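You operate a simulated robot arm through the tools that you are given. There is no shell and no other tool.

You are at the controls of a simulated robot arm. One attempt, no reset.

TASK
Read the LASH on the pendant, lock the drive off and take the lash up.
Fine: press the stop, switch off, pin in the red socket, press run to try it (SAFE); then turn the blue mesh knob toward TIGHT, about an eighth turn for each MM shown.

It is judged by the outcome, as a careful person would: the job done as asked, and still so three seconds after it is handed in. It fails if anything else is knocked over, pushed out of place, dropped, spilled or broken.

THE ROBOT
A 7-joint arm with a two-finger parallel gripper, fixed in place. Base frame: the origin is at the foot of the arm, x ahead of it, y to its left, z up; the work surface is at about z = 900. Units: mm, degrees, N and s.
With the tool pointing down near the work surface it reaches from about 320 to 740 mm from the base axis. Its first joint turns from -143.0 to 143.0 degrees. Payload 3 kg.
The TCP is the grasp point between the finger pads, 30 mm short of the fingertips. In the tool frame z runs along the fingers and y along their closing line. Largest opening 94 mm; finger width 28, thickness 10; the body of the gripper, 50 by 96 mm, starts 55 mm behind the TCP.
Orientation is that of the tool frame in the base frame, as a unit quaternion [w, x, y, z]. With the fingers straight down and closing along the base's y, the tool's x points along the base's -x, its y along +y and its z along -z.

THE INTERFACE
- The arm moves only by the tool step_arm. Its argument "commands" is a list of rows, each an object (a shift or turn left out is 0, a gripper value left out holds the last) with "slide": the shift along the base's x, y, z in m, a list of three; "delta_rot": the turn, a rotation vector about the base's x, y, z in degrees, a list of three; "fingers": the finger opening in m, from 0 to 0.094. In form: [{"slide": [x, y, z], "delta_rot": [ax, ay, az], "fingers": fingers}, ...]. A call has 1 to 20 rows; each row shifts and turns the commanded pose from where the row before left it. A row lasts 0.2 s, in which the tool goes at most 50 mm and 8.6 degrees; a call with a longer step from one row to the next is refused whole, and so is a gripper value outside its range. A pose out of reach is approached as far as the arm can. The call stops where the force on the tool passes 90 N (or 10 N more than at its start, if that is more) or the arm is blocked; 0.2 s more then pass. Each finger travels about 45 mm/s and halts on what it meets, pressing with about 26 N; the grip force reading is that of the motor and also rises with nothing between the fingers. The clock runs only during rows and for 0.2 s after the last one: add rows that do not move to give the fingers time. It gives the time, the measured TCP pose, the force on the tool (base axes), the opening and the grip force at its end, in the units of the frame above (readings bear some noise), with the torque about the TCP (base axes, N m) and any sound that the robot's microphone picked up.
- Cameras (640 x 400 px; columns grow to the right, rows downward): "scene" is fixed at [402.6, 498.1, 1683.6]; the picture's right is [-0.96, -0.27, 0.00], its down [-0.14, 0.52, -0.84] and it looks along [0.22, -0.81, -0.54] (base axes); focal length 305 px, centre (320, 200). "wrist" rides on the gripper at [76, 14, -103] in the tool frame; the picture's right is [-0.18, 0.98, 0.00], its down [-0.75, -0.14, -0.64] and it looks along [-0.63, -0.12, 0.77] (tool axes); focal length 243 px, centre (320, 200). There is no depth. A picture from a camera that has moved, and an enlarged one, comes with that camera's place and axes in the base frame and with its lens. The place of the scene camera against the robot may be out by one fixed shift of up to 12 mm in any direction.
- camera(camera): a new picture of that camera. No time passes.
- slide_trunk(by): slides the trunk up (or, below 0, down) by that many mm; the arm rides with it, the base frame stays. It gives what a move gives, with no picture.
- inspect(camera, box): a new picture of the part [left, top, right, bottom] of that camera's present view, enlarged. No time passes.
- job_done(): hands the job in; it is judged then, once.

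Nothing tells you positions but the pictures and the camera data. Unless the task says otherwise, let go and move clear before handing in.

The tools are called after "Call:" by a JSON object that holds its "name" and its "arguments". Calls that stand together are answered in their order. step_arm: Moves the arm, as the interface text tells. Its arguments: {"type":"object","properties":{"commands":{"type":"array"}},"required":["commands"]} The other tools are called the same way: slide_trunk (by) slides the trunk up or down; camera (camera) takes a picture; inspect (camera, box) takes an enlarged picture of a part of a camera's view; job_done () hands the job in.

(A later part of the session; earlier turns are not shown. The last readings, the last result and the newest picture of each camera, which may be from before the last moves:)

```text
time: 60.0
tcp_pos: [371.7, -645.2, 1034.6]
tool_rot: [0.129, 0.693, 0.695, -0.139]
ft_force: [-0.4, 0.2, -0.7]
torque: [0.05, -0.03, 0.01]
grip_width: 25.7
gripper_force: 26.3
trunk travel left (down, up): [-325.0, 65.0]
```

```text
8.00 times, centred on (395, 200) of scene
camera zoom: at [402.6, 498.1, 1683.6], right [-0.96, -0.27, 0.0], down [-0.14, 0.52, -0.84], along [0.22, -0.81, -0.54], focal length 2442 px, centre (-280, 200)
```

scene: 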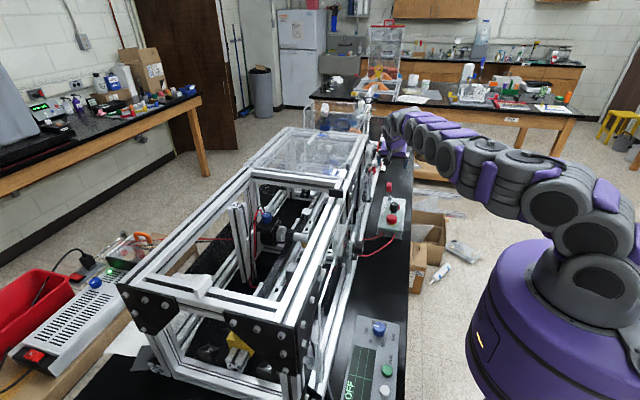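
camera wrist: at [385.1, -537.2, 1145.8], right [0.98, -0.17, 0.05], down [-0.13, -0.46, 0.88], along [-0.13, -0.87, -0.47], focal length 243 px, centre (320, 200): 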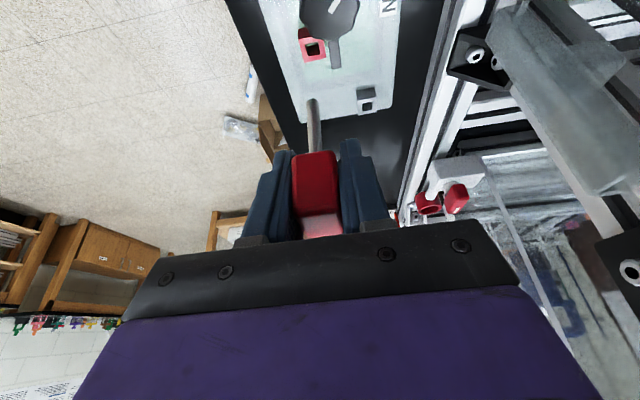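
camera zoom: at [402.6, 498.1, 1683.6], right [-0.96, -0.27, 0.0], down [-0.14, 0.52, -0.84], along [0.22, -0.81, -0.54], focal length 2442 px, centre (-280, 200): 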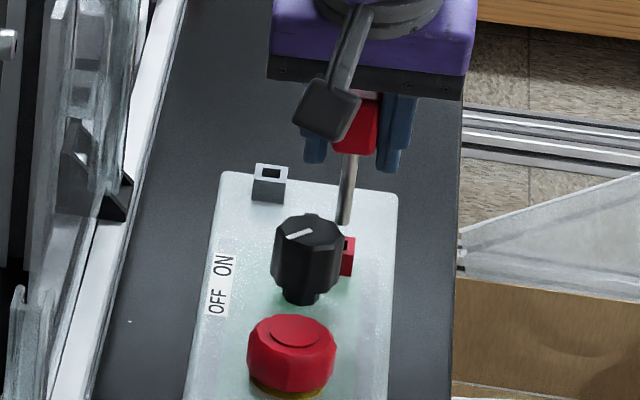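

The tip lines up with the hole to about a millimetre. I'll lower slowly and watch the force.

Call:
{"name": "step_arm", "arguments": {"commands": [{"slide": [0, 0.0005, -0.004]}, {"slide": [0, 0, -0.004]}, {"slide": [0, 0, -0.003]}, {"slide": [0, 0, -0.003]}, {}]}}

Call:
{"name": "inspect", "arguments": {"camera": "wrist", "box": [260, 30, 380, 170]}}

Call:
{"name": "inspect", "arguments": {"camera": "scene", "box": [375, 175, 415, 225]}}

```text
time: 61.2
tcp_pos: [370.4, -643.5, 1020.4]
tool_rot: [0.13, 0.693, 0.695, -0.139]
ft_force: [-0.3, -0.4, 0.1]
torque: [0.0, -0.03, -0.02]
grip_width: 25.5
gripper_force: 25.5
trunk travel left (down, up): [-325.0, 65.0]
```

```text
2.86 times, centred on (320, 100) of wrist
camera zoom: at [387.5, -535.4, 1085.6], right [0.98, -0.17, 0.05], down [-0.13, -0.46, 0.88], along [-0.13, -0.87, -0.47], focal length 693 px, centre (320, 486)
```

zoom: 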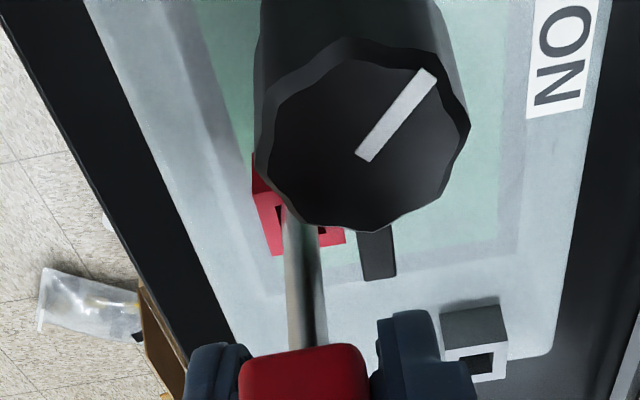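

```text
8.00 times, centred on (395, 200) of scene
camera zoom: at [402.6, 498.1, 1683.6], right [-0.96, -0.27, 0.0], down [-0.14, 0.52, -0.84], along [0.22, -0.81, -0.54], focal length 2442 px, centre (-280, 200)
```

zoom: 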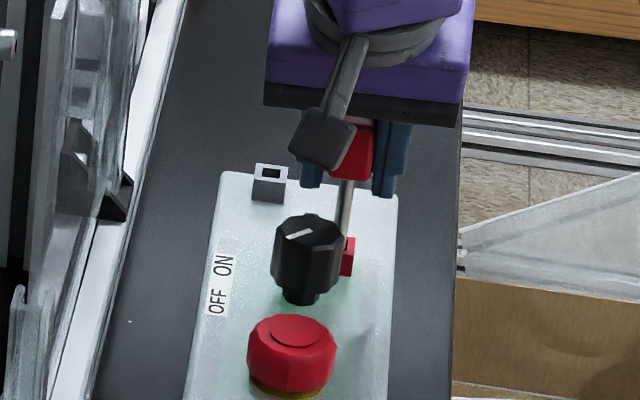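

No force yet, and the pin is inside the hole outline. I'll keep lowering.

Call:
{"name": "step_arm", "arguments": {"commands": [{"slide": [0, 0, -0.003]}, {"slide": [0, 0, -0.003]}, {"slide": [0, 0, -0.003]}, {}]}}

Call:
{"name": "inspect", "arguments": {"camera": "wrist", "box": [260, 60, 380, 200]}}

Call:
{"name": "inspect", "arguments": {"camera": "scene", "box": [375, 175, 415, 225]}}

```text
time: 62.2
tcp_pos: [370.8, -642.7, 1012.6]
tool_rot: [0.131, 0.693, 0.695, -0.141]
ft_force: [2.7, 0.5, 20.6]
torque: [0.15, -0.15, -0.03]
grip_width: 25.7
gripper_force: 26.0
trunk travel left (down, up): [-325.0, 65.0]
```

```text
2.86 times, centred on (320, 130) of wrist
camera zoom: at [387.0, -533.8, 1078.2], right [0.98, -0.17, 0.06], down [-0.13, -0.46, 0.88], along [-0.13, -0.87, -0.47], focal length 693 px, centre (320, 400)
```

zoom: 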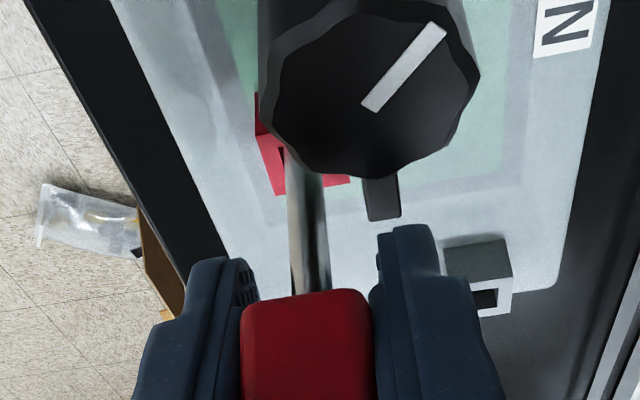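

```text
8.00 times, centred on (395, 200) of scene
camera zoom: at [402.6, 498.1, 1683.6], right [-0.96, -0.27, 0.0], down [-0.14, 0.52, -0.84], along [0.22, -0.81, -0.54], focal length 2442 px, centre (-280, 200)
```

zoom: 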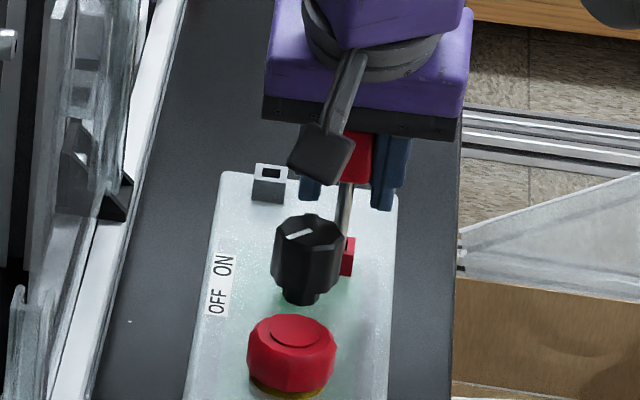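

Call:
{"name": "inspect", "arguments": {"camera": "scene", "box": [320, 310, 420, 400]}}

Call:
{"name": "inspect", "arguments": {"camera": "scene", "box": [388, 180, 404, 200]}}

Call:
{"name": "inspect", "arguments": {"camera": "wrist", "box": [295, 95, 345, 135]}}

```text
4.44 times, centred on (370, 355) of scene
camera zoom: at [402.6, 498.1, 1683.6], right [-0.96, -0.27, 0.0], down [-0.14, 0.52, -0.84], along [0.22, -0.81, -0.54], focal length 1356 px, centre (98, -489)
```

zoom: 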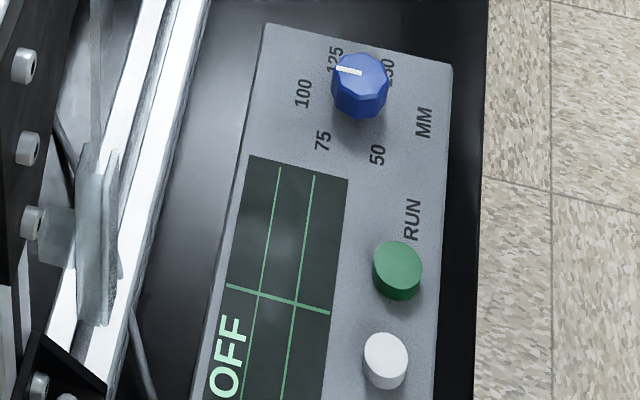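

```text
16.00 times, centred on (396, 190) of scene
camera zoom: at [402.6, 498.1, 1683.6], right [-0.96, -0.27, 0.0], down [-0.14, 0.52, -0.84], along [0.22, -0.81, -0.54], focal length 4883 px, centre (-896, 360)
```

zoom: 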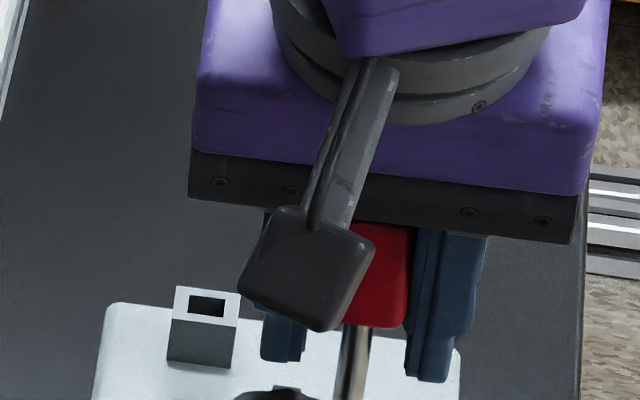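

```text
10.00 times, centred on (320, 115) of wrist
camera zoom: at [387.0, -533.8, 1078.2], right [0.98, -0.17, 0.06], down [-0.13, -0.46, 0.88], along [-0.13, -0.87, -0.47], focal length 2426 px, centre (320, 1050)
```

zoom: 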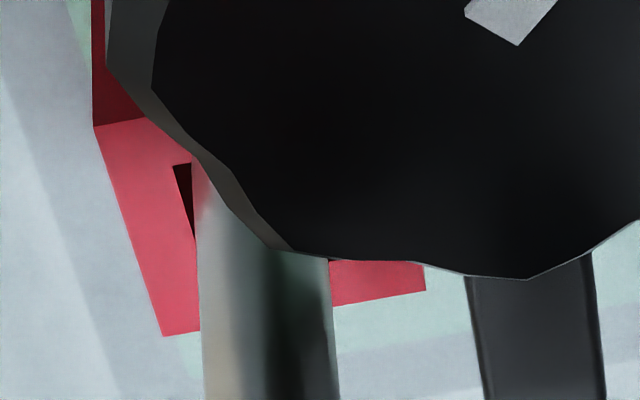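

Call:
{"name": "step_arm", "arguments": {"commands": [{"slide": [0, 0, -0.002]}, {"slide": [0, 0, -0.002]}, {}]}}

```text
time: 63.0
tcp_pos: [369.2, -643.6, 1008.6]
tool_rot: [0.13, 0.693, 0.695, -0.14]
ft_force: [2.7, 0.8, 19.2]
torque: [0.12, -0.15, -0.02]
grip_width: 25.6
gripper_force: 26.0
trunk travel left (down, up): [-325.0, 65.0]
```

Call:
{"name": "step_arm", "arguments": {"commands": [{"slide": [0, 0, -0.002]}, {"slide": [0, 0, -0.002]}, {}]}}

Call:
{"name": "inspect", "arguments": {"camera": "wrist", "box": [260, 60, 380, 200]}}

Call:
{"name": "camera", "arguments": {"camera": "wrist"}}

Call:
{"name": "inspect", "arguments": {"camera": "scene", "box": [375, 175, 415, 225]}}

```text
time: 63.8
tcp_pos: [370.6, -643.4, 1004.9]
tool_rot: [0.13, 0.694, 0.695, -0.14]
ft_force: [2.3, -0.8, 19.6]
torque: [0.06, -0.16, -0.04]
grip_width: 25.8
gripper_force: 26.0
trunk travel left (down, up): [-325.0, 65.0]
```

```text
2.86 times, centred on (320, 130) of wrist
camera zoom: at [386.7, -534.6, 1070.4], right [0.98, -0.17, 0.05], down [-0.13, -0.46, 0.88], along [-0.13, -0.87, -0.47], focal length 693 px, centre (320, 400)
```

zoom: 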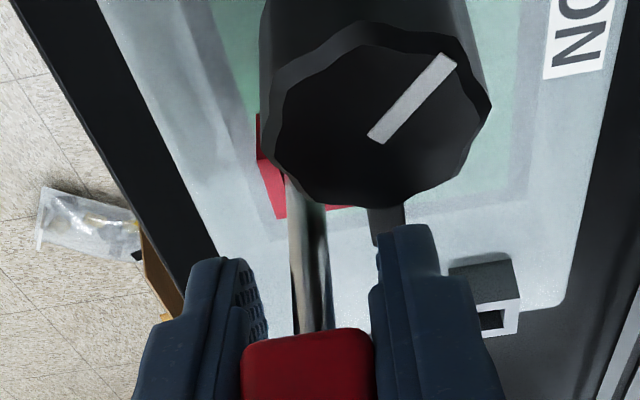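

```text
taken
camera wrist: at [386.7, -534.6, 1070.4], right [0.98, -0.17, 0.05], down [-0.13, -0.46, 0.88], along [-0.13, -0.87, -0.47], focal length 243 px, centre (320, 200)
```

wrist: 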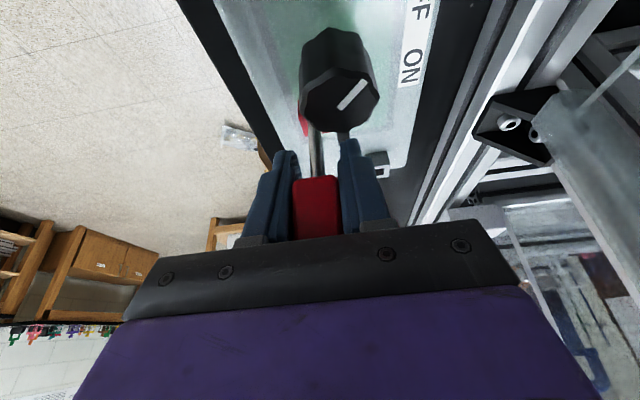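

```text
8.00 times, centred on (395, 200) of scene
camera zoom: at [402.6, 498.1, 1683.6], right [-0.96, -0.27, 0.0], down [-0.14, 0.52, -0.84], along [0.22, -0.81, -0.54], focal length 2442 px, centre (-280, 200)
```

zoom: 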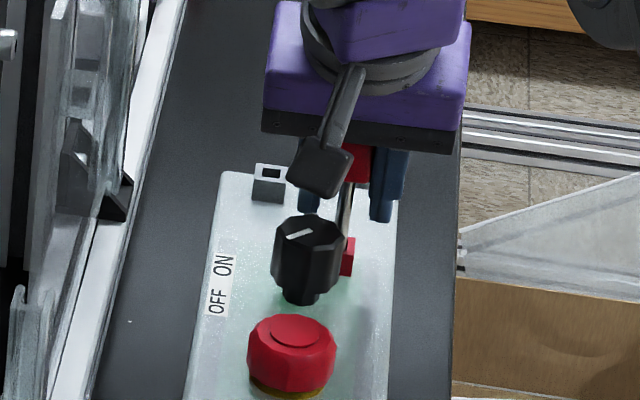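

The handle slid up in the grip by about 8 mm, so the pin has hit something about 6 mm short of its depth in the holder. I'll make small sideways motions under light pressure to feel whether it is inside the hole and let it drop further.

Call:
{"name": "step_arm", "arguments": {"commands": [{"slide": [0.001, 0, 0]}, {"slide": [0.001, 0, 0]}, {}]}}

Call:
{"name": "step_arm", "arguments": {"commands": [{"slide": [-0.0015, 0, 0]}, {"slide": [-0.0015, 0, 0]}, {"slide": [-0.001, 0, 0]}, {}]}}

Call:
{"name": "step_arm", "arguments": {"commands": [{"slide": [0.001, 0, 0]}, {"slide": [0.001, 0.001, 0]}, {"slide": [0, 0.001, 0]}, {}]}}

Call:
{"name": "step_arm", "arguments": {"commands": [{"slide": [0, -0.0015, 0]}, {"slide": [0, -0.0015, 0]}, {"slide": [0, -0.001, 0]}, {}]}}

Call:
{"name": "inspect", "arguments": {"camera": "wrist", "box": [260, 60, 380, 200]}}

Call:
{"name": "inspect", "arguments": {"camera": "scene", "box": [375, 175, 415, 225]}}

```text
time: 64.6
tcp_pos: [370.3, -642.3, 1004.3]
tool_rot: [0.13, 0.694, 0.694, -0.141]
ft_force: [-3.5, -1.9, 18.3]
torque: [0.05, 0.1, -0.04]
grip_width: 25.7
gripper_force: 25.9
trunk travel left (down, up): [-325.0, 65.0]
```

```text
time: 65.6
tcp_pos: [369.6, -643.1, 1003.9]
tool_rot: [0.13, 0.693, 0.695, -0.14]
ft_force: [6.1, -0.9, 15.0]
torque: [0.07, -0.22, -0.01]
grip_width: 26.1
gripper_force: 25.8
trunk travel left (down, up): [-325.0, 65.0]
```

```text
time: 66.6
tcp_pos: [368.2, -640.7, 1003.4]
tool_rot: [0.129, 0.693, 0.695, -0.14]
ft_force: [-1.7, -2.1, 7.2]
torque: [-0.08, 0.05, 0.01]
grip_width: 25.6
gripper_force: 26.8
trunk travel left (down, up): [-325.0, 65.0]
```

```text
time: 67.6
tcp_pos: [369.9, -644.3, 1004.1]
tool_rot: [0.13, 0.693, 0.695, -0.139]
ft_force: [0.1, 1.3, 2.4]
torque: [0.06, 0.0, -0.01]
grip_width: 26.0
gripper_force: 26.7
trunk travel left (down, up): [-325.0, 65.0]
```

```text
2.86 times, centred on (320, 130) of wrist
camera zoom: at [387.3, -536.8, 1069.5], right [0.98, -0.17, 0.05], down [-0.13, -0.46, 0.88], along [-0.13, -0.87, -0.47], focal length 693 px, centre (320, 400)
```

zoom: 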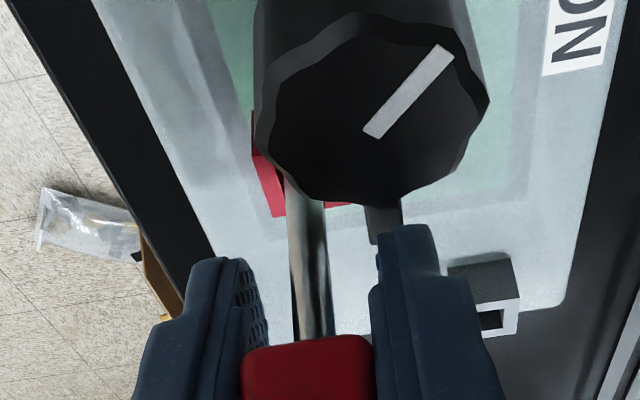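

```text
8.00 times, centred on (395, 200) of scene
camera zoom: at [402.6, 498.1, 1683.6], right [-0.96, -0.27, 0.0], down [-0.14, 0.52, -0.84], along [0.22, -0.81, -0.54], focal length 2442 px, centre (-280, 200)
```

zoom: 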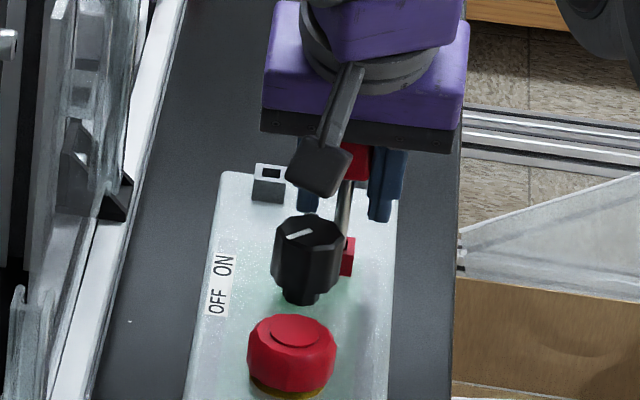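

Comparing pictures, the handle began slipping when the tip was near z = 952. The pin is resting on the near rim of the socket, about 2.5 mm too far in +y. I'll lift a little and look again.

Call:
{"name": "step_arm", "arguments": {"commands": [{"slide": [0, 0, 0.004]}, {"slide": [0, 0, 0.006]}, {"slide": [0, 0, 0.006]}, {}, {}]}}

Call:
{"name": "inspect", "arguments": {"camera": "wrist", "box": [260, 50, 380, 190]}}

Call:
{"name": "inspect", "arguments": {"camera": "scene", "box": [375, 175, 415, 225]}}

```text
time: 68.8
tcp_pos: [369.3, -645.0, 1018.9]
tool_rot: [0.129, 0.693, 0.695, -0.139]
ft_force: [0.9, 0.4, -1.2]
torque: [0.0, -0.01, 0.0]
grip_width: 25.8
gripper_force: 26.3
trunk travel left (down, up): [-325.0, 65.0]
```

```text
2.86 times, centred on (320, 120) of wrist
camera zoom: at [386.9, -536.5, 1084.5], right [0.98, -0.17, 0.05], down [-0.13, -0.46, 0.88], along [-0.13, -0.87, -0.47], focal length 693 px, centre (320, 429)
```

zoom: 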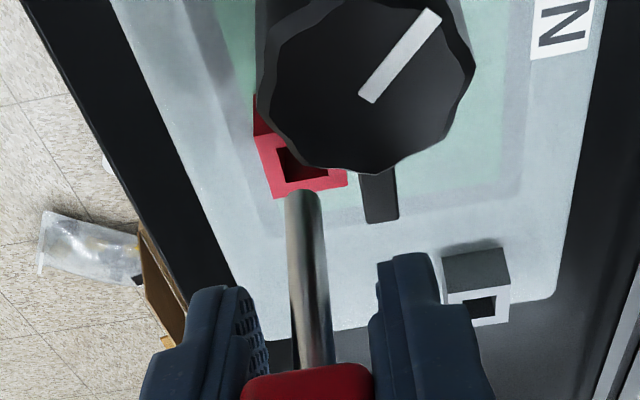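

```text
8.00 times, centred on (395, 200) of scene
camera zoom: at [402.6, 498.1, 1683.6], right [-0.96, -0.27, 0.0], down [-0.14, 0.52, -0.84], along [0.22, -0.81, -0.54], focal length 2442 px, centre (-280, 200)
```

zoom: 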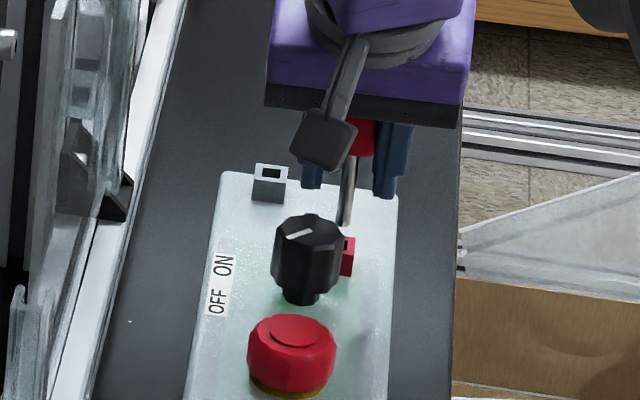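

The tip is now visible about 15 mm above the rim and needs about 2.3 mm in -y. The pin also leans about 2.5°, bottom toward -x. I'll correct both and check again.

Call:
{"name": "step_arm", "arguments": {"commands": [{"slide": [-0.0012, -0.0012, 0], "delta_rot": [0, -1.2, 0]}, {"slide": [-0.0013, -0.0011, 0], "delta_rot": [0, -1.3, 0]}, {}, {}]}}

Call:
{"name": "inspect", "arguments": {"camera": "wrist", "box": [260, 50, 380, 190]}}

Call:
{"name": "inspect", "arguments": {"camera": "scene", "box": [375, 175, 415, 225]}}

```text
time: 69.8
tcp_pos: [367.9, -648.3, 1019.3]
tool_rot: [0.145, 0.696, 0.692, -0.125]
ft_force: [-0.1, -0.6, 0.3]
torque: [0.0, 0.0, 0.03]
grip_width: 25.6
gripper_force: 25.6
trunk travel left (down, up): [-325.0, 65.0]
```

```text
2.86 times, centred on (320, 120) of wrist
camera zoom: at [381.3, -539.1, 1085.5], right [0.98, -0.17, 0.1], down [-0.17, -0.46, 0.87], along [-0.11, -0.87, -0.48], focal length 693 px, centre (320, 429)
```

zoom: 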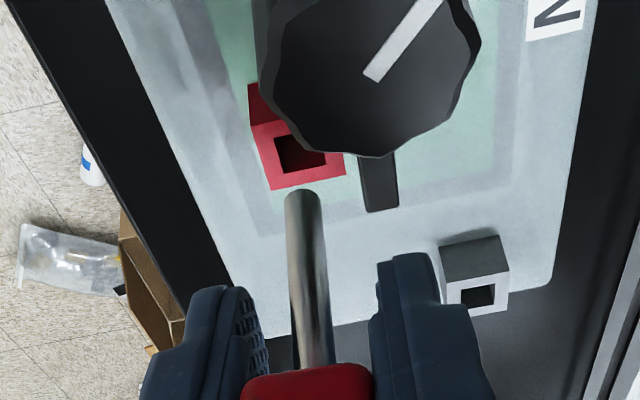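

```text
8.00 times, centred on (395, 200) of scene
camera zoom: at [402.6, 498.1, 1683.6], right [-0.96, -0.27, 0.0], down [-0.14, 0.52, -0.84], along [0.22, -0.81, -0.54], focal length 2442 px, centre (-280, 200)
```

zoom: 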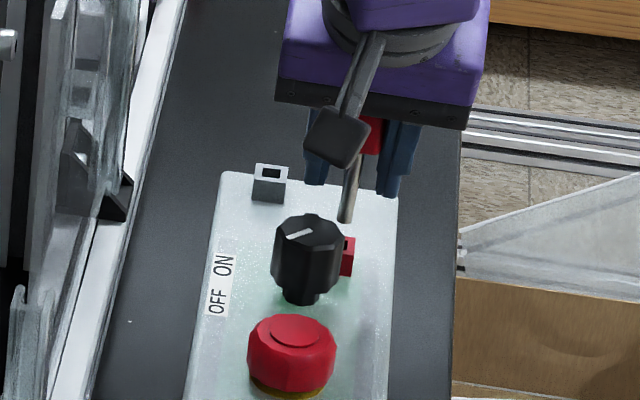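

The pin is now vertical and the tip lines up with the hole within about half a millimetre. I'll lower slowly again.

Call:
{"name": "step_arm", "arguments": {"commands": [{"slide": [0, 0, -0.004]}, {"slide": [0, 0, -0.004]}, {"slide": [0, 0, -0.004]}, {"slide": [0, 0, -0.003]}, {"slide": [0, 0, -0.002]}, {}]}}

Call:
{"name": "step_arm", "arguments": {"commands": [{"slide": [0, 0, -0.002]}, {"slide": [0, 0, -0.002]}, {}]}}

Call:
{"name": "inspect", "arguments": {"camera": "wrist", "box": [260, 50, 380, 190]}}

Call:
{"name": "inspect", "arguments": {"camera": "scene", "box": [375, 175, 415, 225]}}

```text
time: 71.2
tcp_pos: [367.7, -647.9, 1002.7]
tool_rot: [0.143, 0.696, 0.692, -0.125]
ft_force: [-1.1, 0.7, -0.3]
torque: [0.0, 0.01, 0.02]
grip_width: 25.8
gripper_force: 25.8
trunk travel left (down, up): [-325.0, 65.0]
```

```text
time: 72.0
tcp_pos: [367.8, -647.7, 1001.2]
tool_rot: [0.146, 0.696, 0.691, -0.126]
ft_force: [-0.9, 0.2, 11.8]
torque: [0.02, -0.21, -0.03]
grip_width: 25.8
gripper_force: 25.8
trunk travel left (down, up): [-325.0, 65.0]
```

```text
2.86 times, centred on (320, 120) of wrist
camera zoom: at [382.0, -538.6, 1066.6], right [0.98, -0.17, 0.1], down [-0.17, -0.46, 0.87], along [-0.11, -0.87, -0.48], focal length 693 px, centre (320, 429)
```

zoom: 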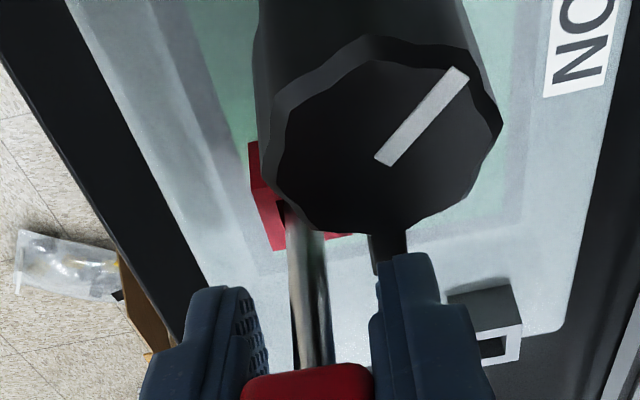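

```text
8.00 times, centred on (395, 200) of scene
camera zoom: at [402.6, 498.1, 1683.6], right [-0.96, -0.27, 0.0], down [-0.14, 0.52, -0.84], along [0.22, -0.81, -0.54], focal length 2442 px, centre (-280, 200)
```

zoom: 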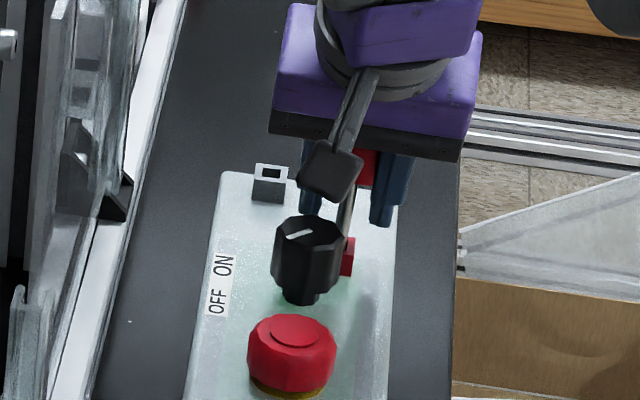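

At this depth the +x fingertip touches the selector lever, because the handle rides high in the grip. I'll lift slightly and swing the tool about 50° around the pin, so the fingers come down clear of the lever.

Call:
{"name": "step_arm", "arguments": {"commands": [{"slide": [0, 0, 0.005]}, {"slide": [0, 0, 0.007]}, {"slide": [0.0002, 0.0002, 0], "delta_rot": [0, 0, -7]}, {"slide": [0.0002, 0.0002, 0], "delta_rot": [0, 0, -7]}, {"slide": [0.0002, 0.0002, 0], "delta_rot": [0, 0, -7]}, {"slide": [0.0002, 0.0003, 0], "delta_rot": [0, 0, -7]}, {"slide": [0.0002, 0.0003, 0], "delta_rot": [0, 0, -7]}, {"slide": [0.0001, 0.0003, 0], "delta_rot": [0, 0, -7]}, {"slide": [0.0001, 0.0002, 0], "delta_rot": [0, 0, -7]}, {}, {}]}}

Call:
{"name": "camera", "arguments": {"camera": "wrist"}}

Call:
{"name": "inspect", "arguments": {"camera": "wrist", "box": [260, 50, 380, 190]}}

Call:
{"name": "inspect", "arguments": {"camera": "scene", "box": [375, 165, 415, 225]}}

```text
time: 74.4
tcp_pos: [370.2, -647.3, 1010.5]
tool_rot: [0.079, 0.921, 0.34, -0.174]
ft_force: [-0.3, 0.1, 0.4]
torque: [0.04, -0.02, 0.02]
grip_width: 25.5
gripper_force: 26.1
trunk travel left (down, up): [-325.0, 65.0]
```

```text
taken
camera wrist: at [461.4, -584.9, 1077.1], right [0.51, -0.85, 0.1], down [-0.46, -0.18, 0.87], along [-0.73, -0.49, -0.48], focal length 243 px, centre (320, 200)
```

wrist: 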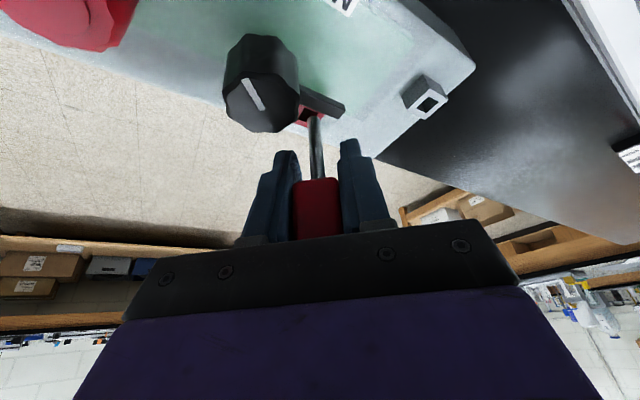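

```text
2.86 times, centred on (320, 120) of wrist
camera zoom: at [461.4, -584.9, 1077.1], right [0.51, -0.85, 0.1], down [-0.46, -0.18, 0.87], along [-0.73, -0.49, -0.48], focal length 693 px, centre (320, 429)
```

zoom: 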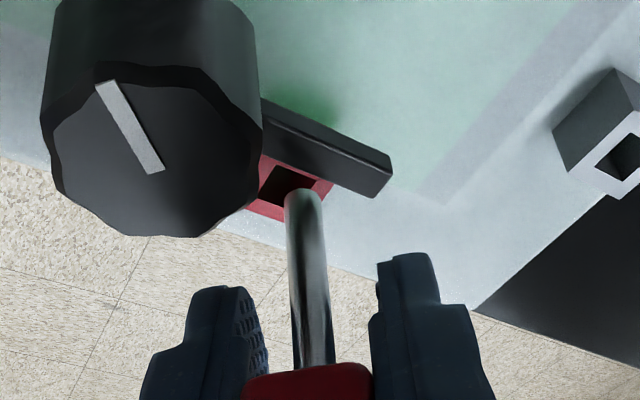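

```text
6.67 times, centred on (395, 195) of scene
camera zoom: at [402.6, 498.1, 1683.6], right [-0.96, -0.27, 0.0], down [-0.14, 0.52, -0.84], along [0.22, -0.81, -0.54], focal length 2035 px, centre (-180, 233)
```

zoom: 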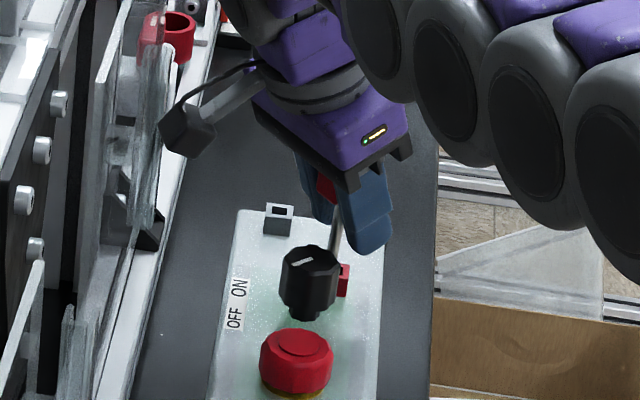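

Call:
{"name": "inspect", "arguments": {"camera": "wrist", "box": [290, 95, 340, 145]}}

```text
8.00 times, centred on (315, 120) of wrist
camera zoom: at [461.4, -584.9, 1077.1], right [0.51, -0.85, 0.1], down [-0.46, -0.18, 0.87], along [-0.73, -0.49, -0.48], focal length 1941 px, centre (360, 840)
```

zoom: 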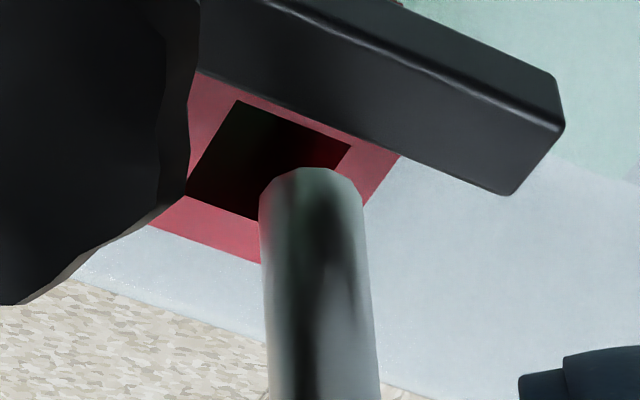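

This view shows the hole clearly and the pin is about 3 mm off. I'll correct, go a little closer to the rim and measure again.

Call:
{"name": "step_arm", "arguments": {"commands": [{"slide": [-0.001, 0.0011, 0]}, {"slide": [-0.001, 0.0011, -0.002]}, {"slide": [0, 0, -0.002]}, {}, {}]}}

Call:
{"name": "inspect", "arguments": {"camera": "wrist", "box": [290, 95, 340, 145]}}

```text
time: 75.6
tcp_pos: [367.5, -644.2, 1006.0]
tool_rot: [0.079, 0.921, 0.34, -0.174]
ft_force: [0.5, 0.5, -0.9]
torque: [0.0, -0.01, -0.01]
grip_width: 25.8
gripper_force: 26.5
trunk travel left (down, up): [-325.0, 65.0]
```

```text
8.00 times, centred on (315, 120) of wrist
camera zoom: at [459.0, -582.9, 1072.4], right [0.51, -0.85, 0.1], down [-0.46, -0.18, 0.87], along [-0.73, -0.49, -0.48], focal length 1941 px, centre (360, 840)
```

zoom: 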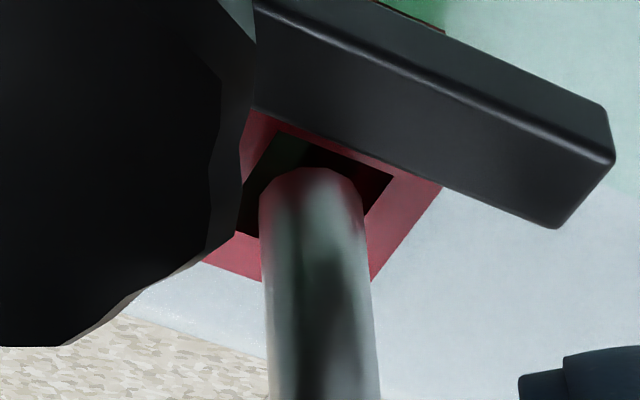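

Call:
{"name": "step_arm", "arguments": {"commands": [{"slide": [-0.0005, -0.0004, 0]}, {"slide": [0, 0, -0.0015]}, {"slide": [0, 0, -0.0015]}, {}, {}]}}

Call:
{"name": "inspect", "arguments": {"camera": "wrist", "box": [290, 95, 340, 145]}}

```text
time: 76.8
tcp_pos: [367.3, -644.6, 1003.0]
tool_rot: [0.078, 0.921, 0.34, -0.174]
ft_force: [-0.2, -0.8, 0.1]
torque: [-0.01, -0.02, 0.01]
grip_width: 25.9
gripper_force: 26.4
trunk travel left (down, up): [-325.0, 65.0]
```

```text
8.00 times, centred on (315, 120) of wrist
camera zoom: at [458.9, -583.6, 1070.1], right [0.51, -0.85, 0.1], down [-0.46, -0.18, 0.87], along [-0.73, -0.49, -0.48], focal length 1941 px, centre (360, 840)
```

zoom: 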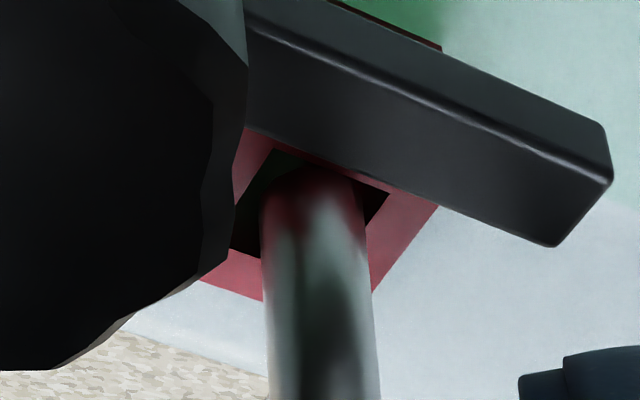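

Call:
{"name": "step_arm", "arguments": {"commands": [{"slide": [-0.0005, 0.0002, -0.0015]}, {"slide": [0, 0, -0.0015]}, {}, {}]}}

Call:
{"name": "inspect", "arguments": {"camera": "wrist", "box": [290, 95, 340, 145]}}

```text
time: 77.8
tcp_pos: [367.0, -644.9, 1000.7]
tool_rot: [0.079, 0.921, 0.341, -0.174]
ft_force: [0.2, 0.8, -1.1]
torque: [0.02, 0.0, 0.0]
grip_width: 25.7
gripper_force: 26.4
trunk travel left (down, up): [-325.0, 65.0]
```

```text
8.00 times, centred on (315, 120) of wrist
camera zoom: at [458.5, -583.3, 1066.4], right [0.51, -0.85, 0.1], down [-0.46, -0.18, 0.87], along [-0.73, -0.49, -0.48], focal length 1941 px, centre (360, 840)
```

zoom: 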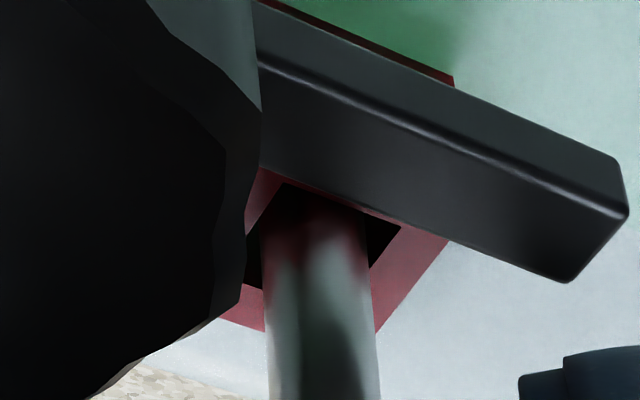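

The pin tip is now inside the hole with no contact force. I'll keep lowering.

Call:
{"name": "step_arm", "arguments": {"commands": [{"slide": [0, 0, -0.002]}, {"slide": [0, 0, -0.002]}, {"slide": [0, 0, -0.002]}, {}]}}

Call:
{"name": "camera", "arguments": {"camera": "wrist"}}

Call:
{"name": "inspect", "arguments": {"camera": "wrist", "box": [260, 80, 380, 200]}}

```text
time: 78.8
tcp_pos: [367.1, -643.7, 994.2]
tool_rot: [0.079, 0.921, 0.34, -0.174]
ft_force: [-0.3, -0.2, -0.5]
torque: [0.01, -0.01, -0.03]
grip_width: 25.4
gripper_force: 26.0
trunk travel left (down, up): [-325.0, 65.0]
```

```text
taken
camera wrist: at [458.4, -582.8, 1060.3], right [0.51, -0.85, 0.1], down [-0.46, -0.18, 0.87], along [-0.73, -0.49, -0.48], focal length 243 px, centre (320, 200)
```

wrist: 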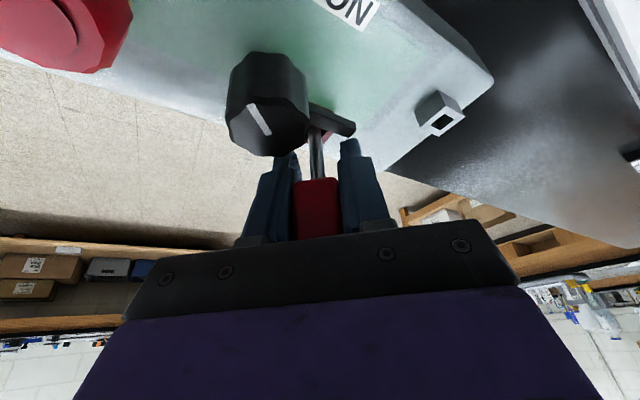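

```text
3.33 times, centred on (320, 140) of wrist
camera zoom: at [458.4, -582.8, 1060.3], right [0.51, -0.85, 0.1], down [-0.46, -0.18, 0.87], along [-0.73, -0.49, -0.48], focal length 809 px, centre (320, 400)
```

zoom: 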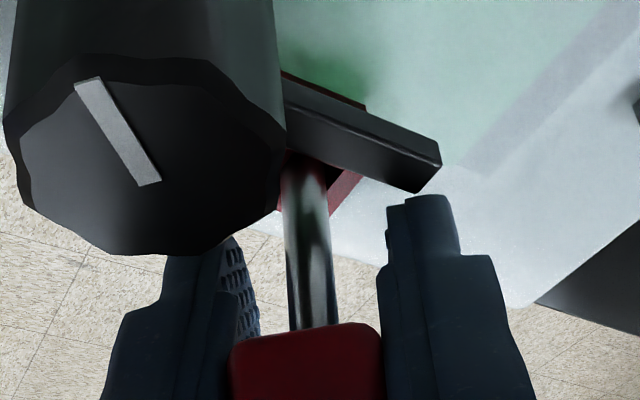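

Call:
{"name": "step_arm", "arguments": {"commands": [{"slide": [0, 0, -0.002]}, {"slide": [0, 0, -0.002]}, {}]}}

Call:
{"name": "step_arm", "arguments": {"commands": [{"slide": [0, 0, -0.002]}, {"slide": [0, 0, -0.002]}, {}]}}

Call:
{"name": "inspect", "arguments": {"camera": "wrist", "box": [260, 80, 380, 200]}}

Call:
{"name": "inspect", "arguments": {"camera": "scene", "box": [375, 165, 415, 225]}}

```text
time: 79.6
tcp_pos: [364.4, -644.6, 992.0]
tool_rot: [0.08, 0.921, 0.34, -0.174]
ft_force: [-2.4, -3.9, 9.7]
torque: [-0.22, -0.11, -0.11]
grip_width: 25.8
gripper_force: 25.8
trunk travel left (down, up): [-325.0, 65.0]
```

```text
time: 80.4
tcp_pos: [365.3, -643.6, 989.0]
tool_rot: [0.082, 0.921, 0.34, -0.173]
ft_force: [-2.4, -9.4, 33.3]
torque: [-0.32, -0.3, -0.22]
grip_width: 25.7
gripper_force: 26.4
trunk travel left (down, up): [-325.0, 65.0]
```

```text
3.33 times, centred on (320, 140) of wrist
camera zoom: at [456.7, -582.5, 1055.6], right [0.51, -0.85, 0.1], down [-0.46, -0.17, 0.87], along [-0.73, -0.49, -0.48], focal length 809 px, centre (320, 400)
```

zoom: 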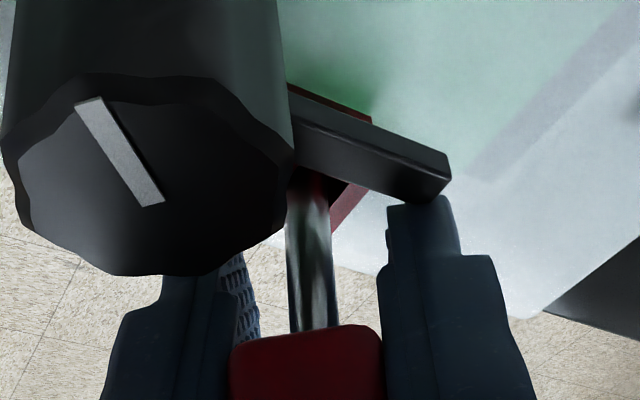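

```text
6.67 times, centred on (395, 195) of scene
camera zoom: at [402.6, 498.1, 1683.6], right [-0.96, -0.27, 0.0], down [-0.14, 0.52, -0.84], along [0.22, -0.81, -0.54], focal length 2035 px, centre (-180, 233)
```

zoom: 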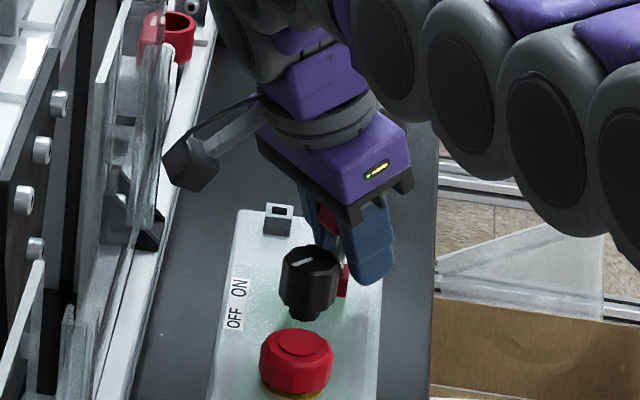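

The pin is about 15 mm into the socket and a finger is just touching the lever end. I'll ease up 2 mm, release the pin and look.

Call:
{"name": "step_arm", "arguments": {"commands": [{"slide": [0, 0, 0.001]}, {"slide": [0, 0, 0.002]}, {"slide": [0, 0, 0.001], "fingers": 0.045}, {}, {}]}}

Call:
{"name": "inspect", "arguments": {"camera": "wrist", "box": [240, 80, 400, 240]}}

Call:
{"name": "inspect", "arguments": {"camera": "scene", "box": [375, 165, 415, 225]}}

```text
time: 81.6
tcp_pos: [367.0, -642.6, 989.5]
tool_rot: [0.078, 0.921, 0.34, -0.173]
ft_force: [-0.2, -0.6, -0.2]
torque: [-0.01, 0.02, -0.01]
grip_width: 45.0
gripper_force: 0.1
trunk travel left (down, up): [-325.0, 65.0]
```

```text
2.50 times, centred on (320, 160) of wrist
camera zoom: at [458.6, -582.0, 1056.2], right [0.51, -0.85, 0.09], down [-0.46, -0.18, 0.87], along [-0.73, -0.49, -0.48], focal length 606 px, centre (320, 300)
```

zoom: 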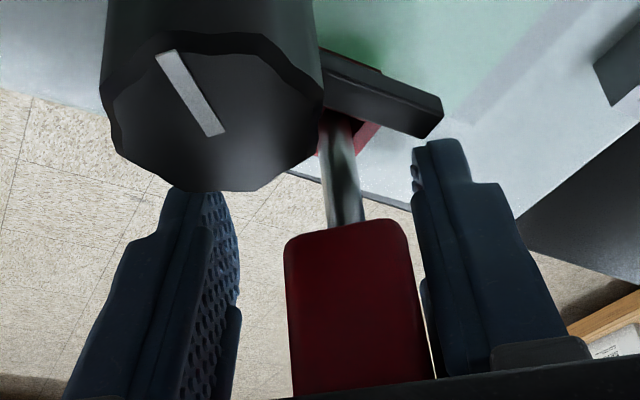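

```text
6.67 times, centred on (395, 195) of scene
camera zoom: at [402.6, 498.1, 1683.6], right [-0.96, -0.27, 0.0], down [-0.14, 0.52, -0.84], along [0.22, -0.81, -0.54], focal length 2035 px, centre (-180, 233)
```

zoom: 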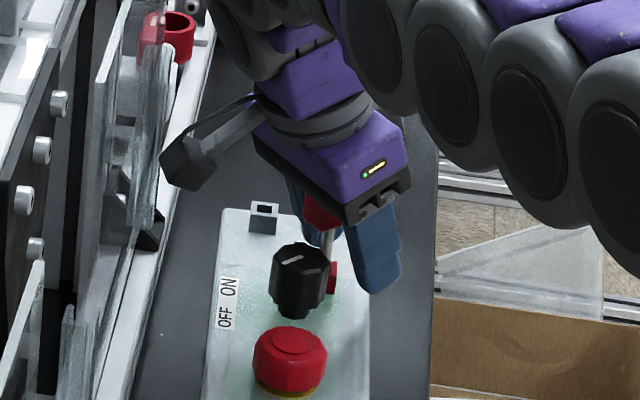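

The pin stands in the socket, but releasing nudged the light box several millimetres toward +x, probably by a finger on the lever end. I'll rise clear first, then square the box up again.

Call:
{"name": "step_arm", "arguments": {"commands": [{"slide": [0, 0, 0.006]}, {"slide": [0, 0, 0.008]}, {"slide": [0.0025, -0.004, 0.005]}, {"slide": [0, 0, 0.02]}, {"slide": [0, 0, 0.03]}, {"slide": [0, 0, 0.03]}, {}]}}

Call:
{"name": "camera", "arguments": {"camera": "wrist"}}

Call:
{"name": "inspect", "arguments": {"camera": "scene", "box": [365, 170, 425, 250]}}

```text
time: 83.2
tcp_pos: [369.2, -646.7, 1086.7]
tool_rot: [0.079, 0.921, 0.34, -0.174]
ft_force: [0.0, 0.6, -0.1]
torque: [-0.03, 0.0, 0.0]
grip_width: 44.9
gripper_force: 0.1
trunk travel left (down, up): [-325.0, 65.0]
```

```text
taken
camera wrist: at [461.8, -585.2, 1153.3], right [0.51, -0.85, 0.1], down [-0.45, -0.18, 0.87], along [-0.73, -0.49, -0.48], focal length 243 px, centre (320, 200)
```

wrist: 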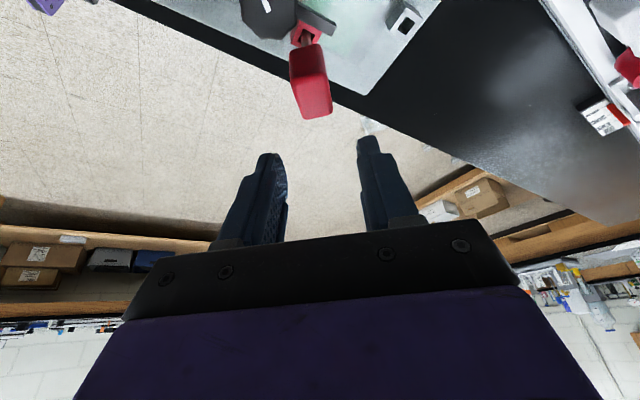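

```text
5.00 times, centred on (395, 210) of scene
camera zoom: at [402.6, 498.1, 1683.6], right [-0.96, -0.27, 0.0], down [-0.14, 0.52, -0.84], along [0.22, -0.81, -0.54], focal length 1526 px, centre (-55, 150)
```

zoom: 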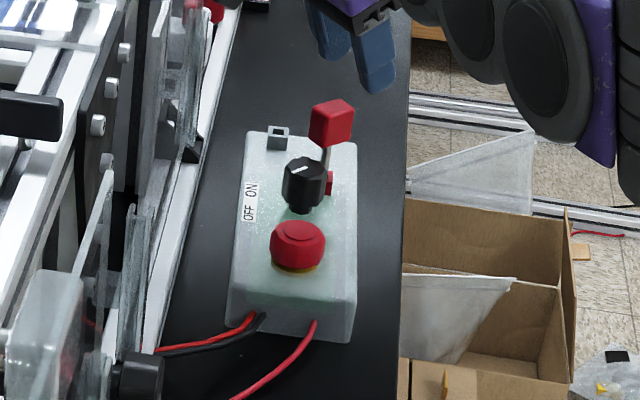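

The pin stands in the red socket. The box is now about 9 mm toward +x and 2.7° counter-clockwise from its original place. I'll go vertical over the selector knob, as before, to lift it slightly and set it back.

Call:
{"name": "step_arm", "arguments": {"commands": [{"slide": [0, 0.005, 0.02]}, {"slide": [0.003, 0.006, 0], "delta_rot": [3.04, -1.14, 6.97]}, {"slide": [0.003, 0.006, 0], "delta_rot": [3.04, -1.14, 6.97]}, {"slide": [0.003, 0.006, 0], "delta_rot": [3.04, -1.14, 6.97]}, {"slide": [0.003, 0.006, 0], "delta_rot": [3.04, -1.14, 6.97]}, {"slide": [0.003, 0.006, 0], "delta_rot": [3.04, -1.14, 6.97]}, {"slide": [0.003, 0.006, 0], "delta_rot": [3.04, -1.14, 6.97]}, {"slide": [0.003, 0.006, 0], "delta_rot": [3.04, -1.14, 6.97]}, {"fingers": 0.06}, {}]}}

Call:
{"name": "camera", "arguments": {"camera": "wrist"}}

Call:
{"name": "inspect", "arguments": {"camera": "scene", "box": [365, 170, 425, 250]}}

Call:
{"name": "inspect", "arguments": {"camera": "wrist", "box": [220, 0, 420, 160]}}

```text
time: 85.4
tcp_pos: [390.4, -599.2, 1110.3]
tool_rot: [-0.001, 0.706, 0.708, 0.002]
ft_force: [0.5, 0.6, -0.6]
torque: [0.01, 0.02, -0.01]
grip_width: 60.0
gripper_force: 0.1
trunk travel left (down, up): [-325.0, 65.0]
```

```text
taken
camera wrist: at [405.5, -524.6, 1211.8], right [0.98, -0.18, 0.0], down [-0.14, -0.76, 0.64], along [-0.12, -0.63, -0.77], focal length 243 px, centre (320, 200)
```

wrist: 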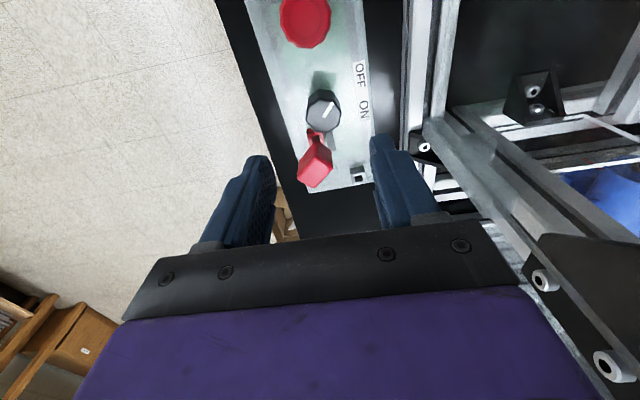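

```text
5.00 times, centred on (395, 210) of scene
camera zoom: at [402.6, 498.1, 1683.6], right [-0.96, -0.27, 0.0], down [-0.14, 0.52, -0.84], along [0.22, -0.81, -0.54], focal length 1526 px, centre (-55, 150)
```

zoom: 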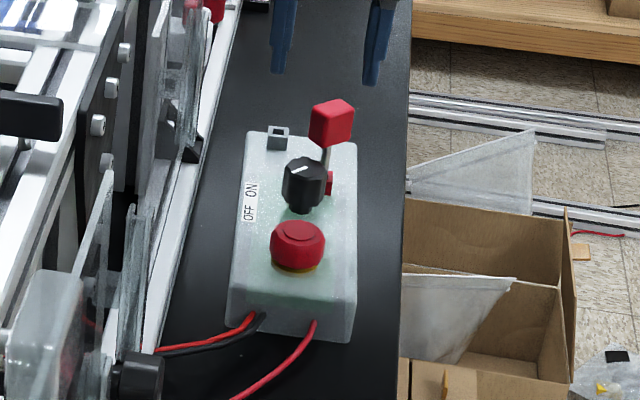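

```text
2.50 times, centred on (320, 80) of wrist
camera zoom: at [405.5, -524.6, 1211.8], right [0.98, -0.18, 0.0], down [-0.14, -0.76, 0.64], along [-0.12, -0.63, -0.77], focal length 606 px, centre (320, 500)
```

zoom: 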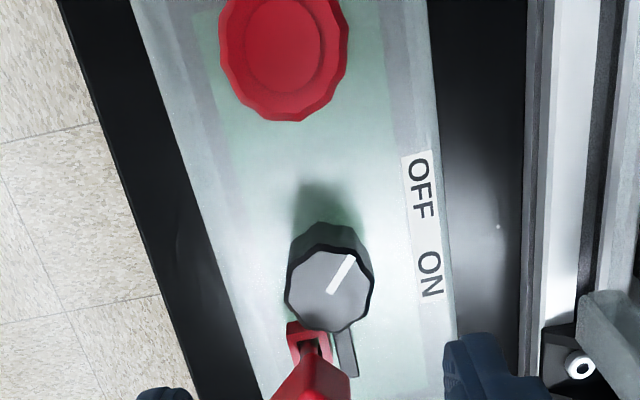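

The selector reads OFF with the pin standing beside the lever. I'll descend around the knob, keeping the fingers clear of the pin handle.

Call:
{"name": "step_arm", "arguments": {"commands": [{"slide": [0.001, -0.004, -0.04]}, {"slide": [0.001, -0.004, -0.04]}, {"slide": [0, 0, -0.02]}, {}, {}]}}

Call:
{"name": "camera", "arguments": {"camera": "wrist"}}

Call:
{"name": "inspect", "arguments": {"camera": "scene", "box": [365, 170, 425, 250]}}

```text
time: 86.6
tcp_pos: [391.9, -606.7, 1007.2]
tool_rot: [0.0, 0.708, 0.707, 0.001]
ft_force: [-0.4, -0.4, 0.1]
torque: [0.0, 0.01, -0.02]
grip_width: 60.2
gripper_force: 0.0
trunk travel left (down, up): [-325.0, 65.0]
```

```text
taken
camera wrist: at [406.7, -531.3, 1109.1], right [0.98, -0.18, 0.0], down [-0.14, -0.75, 0.64], along [-0.12, -0.63, -0.77], focal length 243 px, centre (320, 200)
```

wrist: 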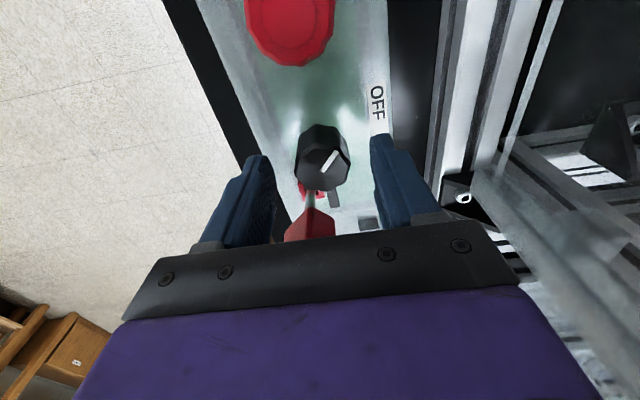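

```text
5.00 times, centred on (395, 210) of scene
camera zoom: at [402.6, 498.1, 1683.6], right [-0.96, -0.27, 0.0], down [-0.14, 0.52, -0.84], along [0.22, -0.81, -0.54], focal length 1526 px, centre (-55, 150)
```

zoom: 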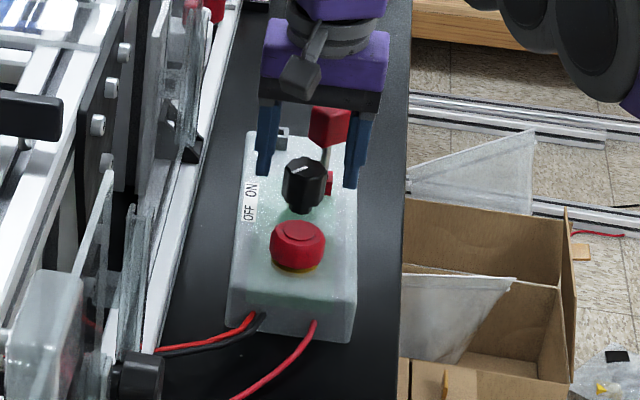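

Call:
{"name": "step_arm", "arguments": {"commands": [{"slide": [0.001, -0.003, -0.01]}, {"slide": [0, -0.001, -0.012]}, {}, {"fingers": 0.02}, {}, {}, {}]}}

Call:
{"name": "camera", "arguments": {"camera": "wrist"}}

Call:
{"name": "inspect", "arguments": {"camera": "scene", "box": [365, 170, 425, 250]}}

```text
time: 88.2
tcp_pos: [393.4, -613.6, 985.0]
tool_rot: [0.0, 0.707, 0.707, 0.002]
ft_force: [-3.3, 2.9, -0.8]
torque: [0.02, 0.42, -0.04]
grip_width: 32.8
gripper_force: 25.9
trunk travel left (down, up): [-325.0, 65.0]
```

```text
taken
camera wrist: at [408.6, -536.9, 1087.7], right [0.98, -0.18, 0.0], down [-0.14, -0.75, 0.64], along [-0.12, -0.63, -0.77], focal length 243 px, centre (320, 200)
```

wrist: 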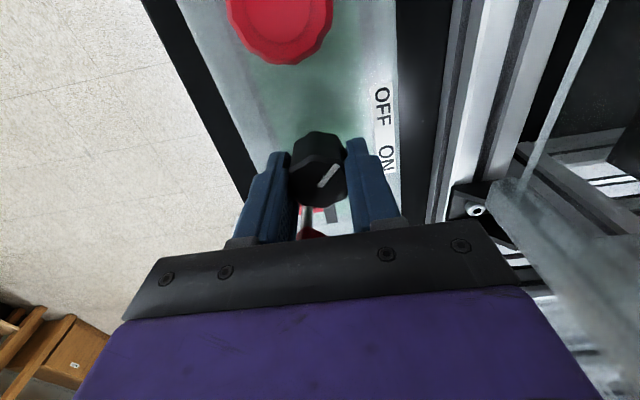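

```text
5.00 times, centred on (395, 210) of scene
camera zoom: at [402.6, 498.1, 1683.6], right [-0.96, -0.27, 0.0], down [-0.14, 0.52, -0.84], along [0.22, -0.81, -0.54], focal length 1526 px, centre (-55, 150)
```

zoom: 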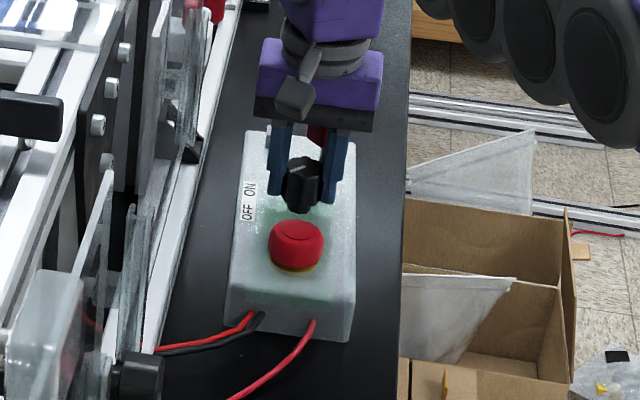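

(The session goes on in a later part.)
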